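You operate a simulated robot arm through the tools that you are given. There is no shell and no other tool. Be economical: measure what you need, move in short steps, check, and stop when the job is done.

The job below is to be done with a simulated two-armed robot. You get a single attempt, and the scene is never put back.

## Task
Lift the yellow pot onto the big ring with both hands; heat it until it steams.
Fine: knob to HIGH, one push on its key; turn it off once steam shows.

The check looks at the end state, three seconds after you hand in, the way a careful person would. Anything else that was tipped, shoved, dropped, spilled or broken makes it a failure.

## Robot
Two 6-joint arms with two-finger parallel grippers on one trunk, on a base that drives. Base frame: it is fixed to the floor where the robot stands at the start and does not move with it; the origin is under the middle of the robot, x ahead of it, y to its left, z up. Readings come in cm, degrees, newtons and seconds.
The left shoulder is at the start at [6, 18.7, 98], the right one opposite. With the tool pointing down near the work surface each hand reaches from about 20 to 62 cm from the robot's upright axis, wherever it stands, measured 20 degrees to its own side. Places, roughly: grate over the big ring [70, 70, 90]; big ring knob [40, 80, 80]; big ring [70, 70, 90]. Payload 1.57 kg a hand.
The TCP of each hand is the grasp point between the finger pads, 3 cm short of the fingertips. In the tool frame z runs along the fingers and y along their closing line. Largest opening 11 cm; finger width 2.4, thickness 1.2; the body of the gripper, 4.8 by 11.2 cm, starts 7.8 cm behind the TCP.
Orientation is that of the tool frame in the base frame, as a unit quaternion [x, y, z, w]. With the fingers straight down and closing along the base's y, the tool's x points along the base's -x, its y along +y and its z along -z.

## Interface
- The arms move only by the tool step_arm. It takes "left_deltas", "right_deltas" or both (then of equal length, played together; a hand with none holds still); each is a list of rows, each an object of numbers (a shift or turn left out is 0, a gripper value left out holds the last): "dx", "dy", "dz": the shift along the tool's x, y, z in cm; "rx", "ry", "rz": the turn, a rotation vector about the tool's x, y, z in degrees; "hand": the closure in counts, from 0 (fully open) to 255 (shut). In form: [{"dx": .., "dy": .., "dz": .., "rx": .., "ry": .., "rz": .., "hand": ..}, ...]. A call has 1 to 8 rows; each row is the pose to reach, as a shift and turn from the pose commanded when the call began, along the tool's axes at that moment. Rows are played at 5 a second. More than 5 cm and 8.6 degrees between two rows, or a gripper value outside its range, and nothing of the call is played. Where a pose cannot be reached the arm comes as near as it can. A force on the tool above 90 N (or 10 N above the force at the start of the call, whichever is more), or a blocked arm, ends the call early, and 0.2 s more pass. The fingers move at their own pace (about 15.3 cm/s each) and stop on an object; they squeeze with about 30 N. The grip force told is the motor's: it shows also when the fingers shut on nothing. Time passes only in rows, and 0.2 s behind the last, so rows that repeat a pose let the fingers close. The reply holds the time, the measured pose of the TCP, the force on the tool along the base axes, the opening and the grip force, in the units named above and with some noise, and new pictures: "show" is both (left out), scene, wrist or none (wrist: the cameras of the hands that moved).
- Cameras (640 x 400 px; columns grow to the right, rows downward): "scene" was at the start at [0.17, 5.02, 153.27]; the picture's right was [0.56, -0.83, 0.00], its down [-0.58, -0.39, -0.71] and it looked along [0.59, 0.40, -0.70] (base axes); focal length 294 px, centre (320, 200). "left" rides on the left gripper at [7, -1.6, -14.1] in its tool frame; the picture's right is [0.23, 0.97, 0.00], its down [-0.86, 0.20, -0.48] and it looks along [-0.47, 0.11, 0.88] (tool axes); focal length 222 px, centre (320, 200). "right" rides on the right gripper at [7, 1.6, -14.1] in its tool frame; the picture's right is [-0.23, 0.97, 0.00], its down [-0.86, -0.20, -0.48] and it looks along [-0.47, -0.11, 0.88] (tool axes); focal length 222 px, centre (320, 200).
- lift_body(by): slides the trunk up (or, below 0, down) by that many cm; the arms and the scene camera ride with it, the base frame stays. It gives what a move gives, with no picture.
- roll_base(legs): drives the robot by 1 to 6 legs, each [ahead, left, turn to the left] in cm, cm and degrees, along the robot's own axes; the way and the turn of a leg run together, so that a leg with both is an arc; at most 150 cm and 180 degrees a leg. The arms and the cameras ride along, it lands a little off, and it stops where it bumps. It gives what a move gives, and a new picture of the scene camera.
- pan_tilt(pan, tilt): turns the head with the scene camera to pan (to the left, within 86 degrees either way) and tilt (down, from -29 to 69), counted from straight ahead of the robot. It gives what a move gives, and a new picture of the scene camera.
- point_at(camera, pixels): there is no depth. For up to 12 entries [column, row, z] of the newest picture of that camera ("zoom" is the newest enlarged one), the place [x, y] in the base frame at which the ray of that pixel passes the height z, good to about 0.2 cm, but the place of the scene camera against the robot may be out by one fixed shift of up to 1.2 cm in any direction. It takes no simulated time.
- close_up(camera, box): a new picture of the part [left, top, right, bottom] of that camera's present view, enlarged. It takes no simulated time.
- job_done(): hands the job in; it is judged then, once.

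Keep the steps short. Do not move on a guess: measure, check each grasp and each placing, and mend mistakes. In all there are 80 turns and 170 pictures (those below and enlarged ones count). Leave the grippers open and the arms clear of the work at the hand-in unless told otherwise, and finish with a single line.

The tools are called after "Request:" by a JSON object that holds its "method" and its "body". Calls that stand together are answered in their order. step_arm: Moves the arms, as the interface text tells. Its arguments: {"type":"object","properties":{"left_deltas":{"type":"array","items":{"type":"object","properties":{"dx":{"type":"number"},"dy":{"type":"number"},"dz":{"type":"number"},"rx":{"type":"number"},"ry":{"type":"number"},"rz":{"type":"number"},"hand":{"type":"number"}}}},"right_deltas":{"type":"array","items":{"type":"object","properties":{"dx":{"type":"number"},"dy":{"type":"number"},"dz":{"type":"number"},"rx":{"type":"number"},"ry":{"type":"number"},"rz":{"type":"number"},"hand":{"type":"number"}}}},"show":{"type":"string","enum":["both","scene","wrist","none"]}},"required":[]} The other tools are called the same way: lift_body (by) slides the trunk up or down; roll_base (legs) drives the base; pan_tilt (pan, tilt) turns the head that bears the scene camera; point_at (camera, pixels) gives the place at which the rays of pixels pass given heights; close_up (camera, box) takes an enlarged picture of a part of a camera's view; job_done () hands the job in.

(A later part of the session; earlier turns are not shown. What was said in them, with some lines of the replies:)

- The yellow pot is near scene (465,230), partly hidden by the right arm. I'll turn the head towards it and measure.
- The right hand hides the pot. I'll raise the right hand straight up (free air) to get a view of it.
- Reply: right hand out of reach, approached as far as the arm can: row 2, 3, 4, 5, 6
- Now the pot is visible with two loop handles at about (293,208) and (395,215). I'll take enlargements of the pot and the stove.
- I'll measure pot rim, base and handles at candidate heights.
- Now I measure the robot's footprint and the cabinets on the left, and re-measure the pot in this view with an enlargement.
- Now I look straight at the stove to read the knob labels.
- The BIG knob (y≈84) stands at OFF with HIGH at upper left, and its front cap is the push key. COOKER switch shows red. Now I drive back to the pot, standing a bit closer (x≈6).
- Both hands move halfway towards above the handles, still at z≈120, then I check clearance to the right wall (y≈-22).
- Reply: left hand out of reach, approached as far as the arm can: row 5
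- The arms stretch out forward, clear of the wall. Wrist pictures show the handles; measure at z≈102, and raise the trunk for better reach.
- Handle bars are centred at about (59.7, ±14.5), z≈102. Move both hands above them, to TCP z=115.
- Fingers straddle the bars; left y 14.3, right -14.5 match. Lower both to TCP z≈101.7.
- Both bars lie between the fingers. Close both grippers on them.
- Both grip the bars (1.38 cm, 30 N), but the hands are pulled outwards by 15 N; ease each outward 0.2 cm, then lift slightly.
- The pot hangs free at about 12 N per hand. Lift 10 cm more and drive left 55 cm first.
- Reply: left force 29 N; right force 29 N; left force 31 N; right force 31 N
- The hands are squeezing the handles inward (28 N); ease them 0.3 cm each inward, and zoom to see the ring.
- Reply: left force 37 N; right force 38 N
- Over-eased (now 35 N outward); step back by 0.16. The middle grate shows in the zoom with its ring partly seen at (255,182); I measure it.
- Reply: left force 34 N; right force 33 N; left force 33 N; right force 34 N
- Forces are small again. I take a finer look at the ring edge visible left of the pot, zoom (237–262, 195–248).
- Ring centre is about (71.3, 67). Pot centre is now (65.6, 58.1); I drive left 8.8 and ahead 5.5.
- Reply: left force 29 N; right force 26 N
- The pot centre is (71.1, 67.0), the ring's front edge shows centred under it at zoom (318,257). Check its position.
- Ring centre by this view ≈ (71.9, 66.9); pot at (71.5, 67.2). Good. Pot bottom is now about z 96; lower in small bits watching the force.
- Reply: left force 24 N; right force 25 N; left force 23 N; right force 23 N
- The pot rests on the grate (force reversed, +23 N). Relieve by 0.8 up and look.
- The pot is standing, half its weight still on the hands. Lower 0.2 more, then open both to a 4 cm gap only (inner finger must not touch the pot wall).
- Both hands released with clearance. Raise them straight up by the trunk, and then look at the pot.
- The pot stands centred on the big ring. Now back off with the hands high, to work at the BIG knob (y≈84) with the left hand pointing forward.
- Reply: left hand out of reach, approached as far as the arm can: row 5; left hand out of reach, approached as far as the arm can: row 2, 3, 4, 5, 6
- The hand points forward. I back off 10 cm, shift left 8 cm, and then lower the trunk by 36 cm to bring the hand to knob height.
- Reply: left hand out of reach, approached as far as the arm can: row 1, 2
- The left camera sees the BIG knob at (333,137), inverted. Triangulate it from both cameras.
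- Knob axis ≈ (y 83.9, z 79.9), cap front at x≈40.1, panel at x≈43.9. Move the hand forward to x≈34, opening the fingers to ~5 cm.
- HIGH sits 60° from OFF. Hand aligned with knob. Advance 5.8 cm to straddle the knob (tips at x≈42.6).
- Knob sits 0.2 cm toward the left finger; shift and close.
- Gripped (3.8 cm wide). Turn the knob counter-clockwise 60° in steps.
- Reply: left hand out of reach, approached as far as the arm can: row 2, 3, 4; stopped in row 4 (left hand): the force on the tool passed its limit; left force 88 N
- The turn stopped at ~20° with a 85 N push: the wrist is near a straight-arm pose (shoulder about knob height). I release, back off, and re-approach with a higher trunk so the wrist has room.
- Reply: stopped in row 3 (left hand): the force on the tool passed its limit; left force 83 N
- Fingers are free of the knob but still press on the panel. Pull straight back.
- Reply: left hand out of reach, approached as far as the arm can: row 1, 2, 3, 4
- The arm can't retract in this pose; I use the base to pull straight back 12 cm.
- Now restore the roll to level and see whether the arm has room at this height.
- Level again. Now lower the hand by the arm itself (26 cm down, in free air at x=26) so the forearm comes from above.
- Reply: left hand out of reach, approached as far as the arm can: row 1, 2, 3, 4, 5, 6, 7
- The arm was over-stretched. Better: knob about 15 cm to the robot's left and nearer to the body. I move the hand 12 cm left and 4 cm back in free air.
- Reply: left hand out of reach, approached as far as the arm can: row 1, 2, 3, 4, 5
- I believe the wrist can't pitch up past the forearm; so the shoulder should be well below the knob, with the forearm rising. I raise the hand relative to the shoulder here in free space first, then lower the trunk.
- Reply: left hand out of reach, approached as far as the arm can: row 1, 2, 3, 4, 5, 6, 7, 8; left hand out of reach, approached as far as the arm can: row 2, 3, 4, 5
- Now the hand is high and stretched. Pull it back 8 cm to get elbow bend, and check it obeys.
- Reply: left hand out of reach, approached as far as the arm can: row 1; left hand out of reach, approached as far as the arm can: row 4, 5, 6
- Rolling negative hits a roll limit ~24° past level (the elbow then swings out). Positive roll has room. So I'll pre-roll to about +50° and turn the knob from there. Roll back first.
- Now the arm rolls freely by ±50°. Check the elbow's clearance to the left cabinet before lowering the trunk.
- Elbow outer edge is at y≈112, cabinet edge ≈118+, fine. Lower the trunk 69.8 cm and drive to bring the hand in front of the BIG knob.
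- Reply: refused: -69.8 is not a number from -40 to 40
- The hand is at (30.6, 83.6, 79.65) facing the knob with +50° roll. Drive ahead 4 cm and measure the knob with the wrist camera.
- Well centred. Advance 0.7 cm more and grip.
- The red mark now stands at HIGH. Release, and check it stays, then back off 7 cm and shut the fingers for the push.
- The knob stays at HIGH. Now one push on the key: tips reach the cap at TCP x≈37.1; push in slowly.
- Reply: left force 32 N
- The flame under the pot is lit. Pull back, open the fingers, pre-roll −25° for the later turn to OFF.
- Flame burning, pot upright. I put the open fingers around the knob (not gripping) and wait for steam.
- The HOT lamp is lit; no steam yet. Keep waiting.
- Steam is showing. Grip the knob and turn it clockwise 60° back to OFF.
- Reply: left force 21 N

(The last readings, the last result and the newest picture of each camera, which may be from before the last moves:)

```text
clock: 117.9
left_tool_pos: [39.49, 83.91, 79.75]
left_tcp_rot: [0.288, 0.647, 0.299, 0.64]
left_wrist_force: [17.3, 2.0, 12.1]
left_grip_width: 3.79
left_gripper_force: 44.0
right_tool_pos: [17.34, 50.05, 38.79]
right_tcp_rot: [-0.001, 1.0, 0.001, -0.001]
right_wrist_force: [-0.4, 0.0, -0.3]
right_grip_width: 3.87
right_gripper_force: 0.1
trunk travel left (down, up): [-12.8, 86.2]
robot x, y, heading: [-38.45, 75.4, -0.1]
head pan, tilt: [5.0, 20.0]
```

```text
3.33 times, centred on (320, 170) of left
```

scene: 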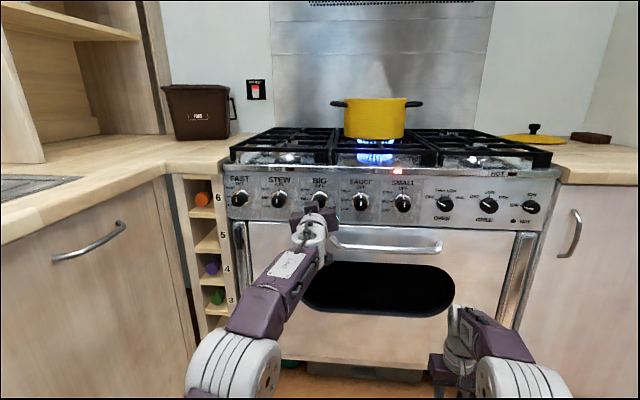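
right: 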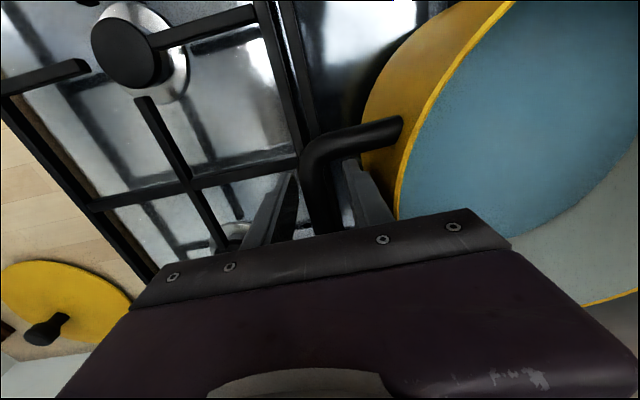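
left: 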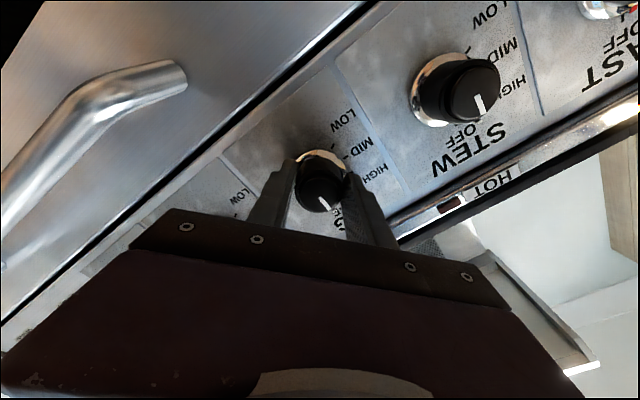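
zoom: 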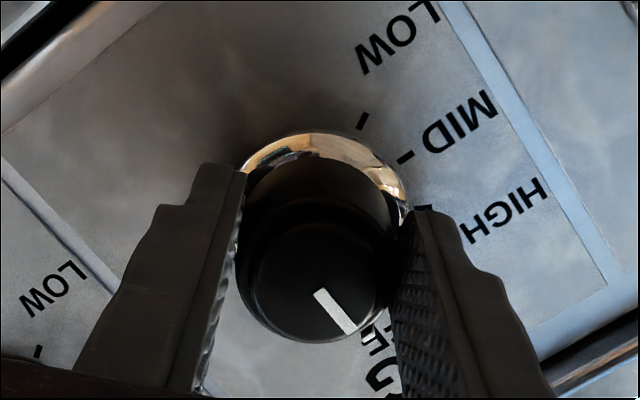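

The flame is out and the mark is at OFF. Release and pull the hand back.

Request:
{"method": "step_arm", "body": {"left_deltas": [{"hand": 190}, {"hand": 120}, {"hand": 120}, {"dz": -2}, {"dz": -4.5}, {"dz": -7, "hand": 0}, {"dz": -7, "hand": 0}], "show": "none"}}

Request:
{"method": "roll_base", "body": {"legs": [[-12, 0, 0]]}}

Request:
{"method": "close_up", "body": {"camera": "scene", "box": [270, 120, 370, 220]}}

Request:
{"method": "close_up", "body": {"camera": "left", "box": [220, 40, 420, 190]}}

```text
clock: 119.5
left_tool_pos: [32.43, 83.57, 79.72]
left_tcp_rot: [0.289, 0.647, 0.296, 0.64]
left_wrist_force: [-0.2, 0.0, -0.4]
left_grip_width: 10.98
left_gripper_force: 0.1
right_tool_pos: [17.47, 50.09, 38.75]
right_tcp_rot: [0.0, 1.0, 0.001, 0.0]
right_wrist_force: [-0.7, -0.7, 1.3]
right_grip_width: 3.87
right_gripper_force: 0.0
trunk travel left (down, up): [-12.8, 86.2]
robot x, y, heading: [-38.35, 75.84, -0.2]
head pan, tilt: [5.0, 20.0]
```

```text
clock: 120.8
left_tool_pos: [20.22, 83.54, 79.84]
left_tcp_rot: [0.289, 0.647, 0.297, 0.64]
left_wrist_force: [0.7, 0.1, 0.7]
left_grip_width: 10.97
left_gripper_force: 0.1
right_tool_pos: [5.28, 50.08, 38.7]
right_tcp_rot: [-0.001, 1.0, 0.001, 0.0]
right_wrist_force: [-0.5, 0.4, -0.4]
right_grip_width: 3.88
right_gripper_force: 0.0
trunk travel left (down, up): [-12.8, 86.2]
robot x, y, heading: [-50.59, 75.82, 0.2]
head pan, tilt: [5.0, 20.0]
```

scene: 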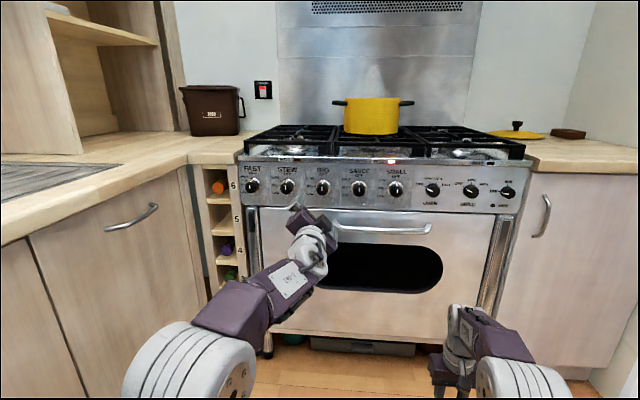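

```text
4.00 times, centred on (320, 170) of scene
```

zoom: 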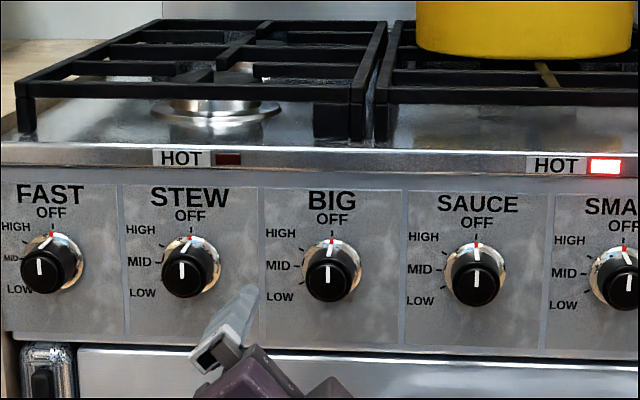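

```text
2.67 times, centred on (320, 115) of left
```

zoom: 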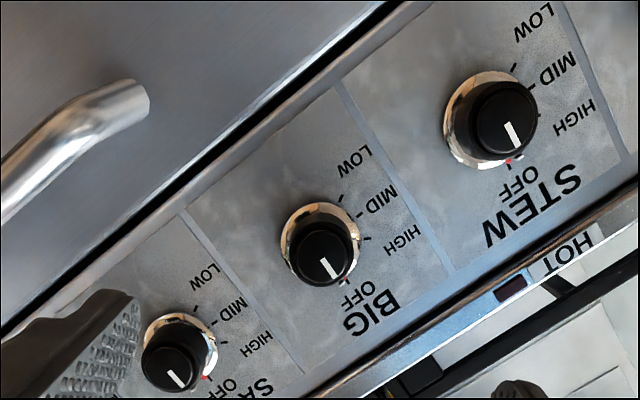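

The BIG knob is at OFF like its neighbours, the flame is out, and the pot stands on the ring. Open the right gripper and take a last look.

Request:
{"method": "step_arm", "body": {"right_deltas": [{"hand": 60}, {"hand": 0}, {"hand": 0}], "show": "scene"}}

Request:
{"method": "close_up", "body": {"camera": "scene", "box": [240, 20, 530, 200]}}

```text
clock: 121.6
left_tool_pos: [20.39, 83.56, 79.74]
left_tcp_rot: [0.29, 0.647, 0.295, 0.64]
left_wrist_force: [0.5, -0.7, -0.7]
left_grip_width: 10.99
left_gripper_force: 0.0
right_tool_pos: [5.23, 49.99, 38.72]
right_tcp_rot: [-0.001, 1.0, 0.001, -0.001]
right_wrist_force: [-0.7, -0.1, 0.5]
right_grip_width: 11.03
right_gripper_force: 0.0
trunk travel left (down, up): [-12.8, 86.2]
robot x, y, heading: [-50.47, 75.8, 0.3]
head pan, tilt: [5.0, 20.0]
```

scene: 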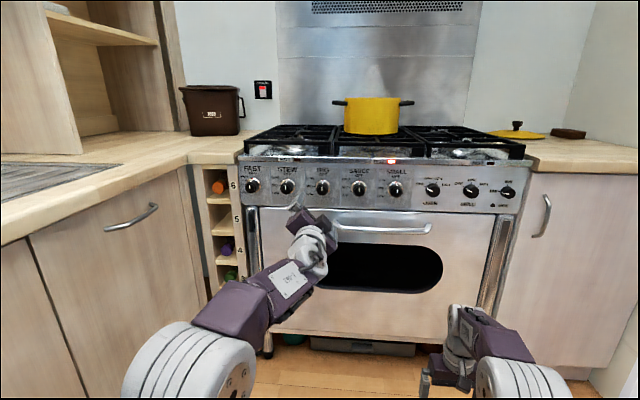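

```text
2.21 times, centred on (385, 110) of scene
```

zoom: 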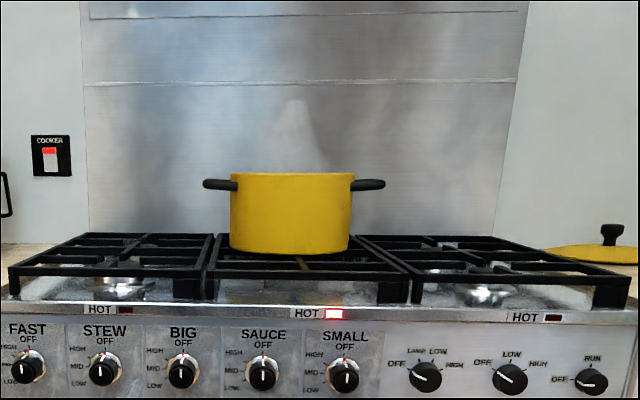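

All is in order: the pot is upright on the big ring, with faint steam, the flame is out and the grippers are open and clear. Handing in.

Request:
{"method": "job_done", "body": {}}

```text
The job is handed in.
```

The yellow pot is on the big ring and was heated on HIGH until it steamed; the BIG knob is back at OFF and the flame is out.
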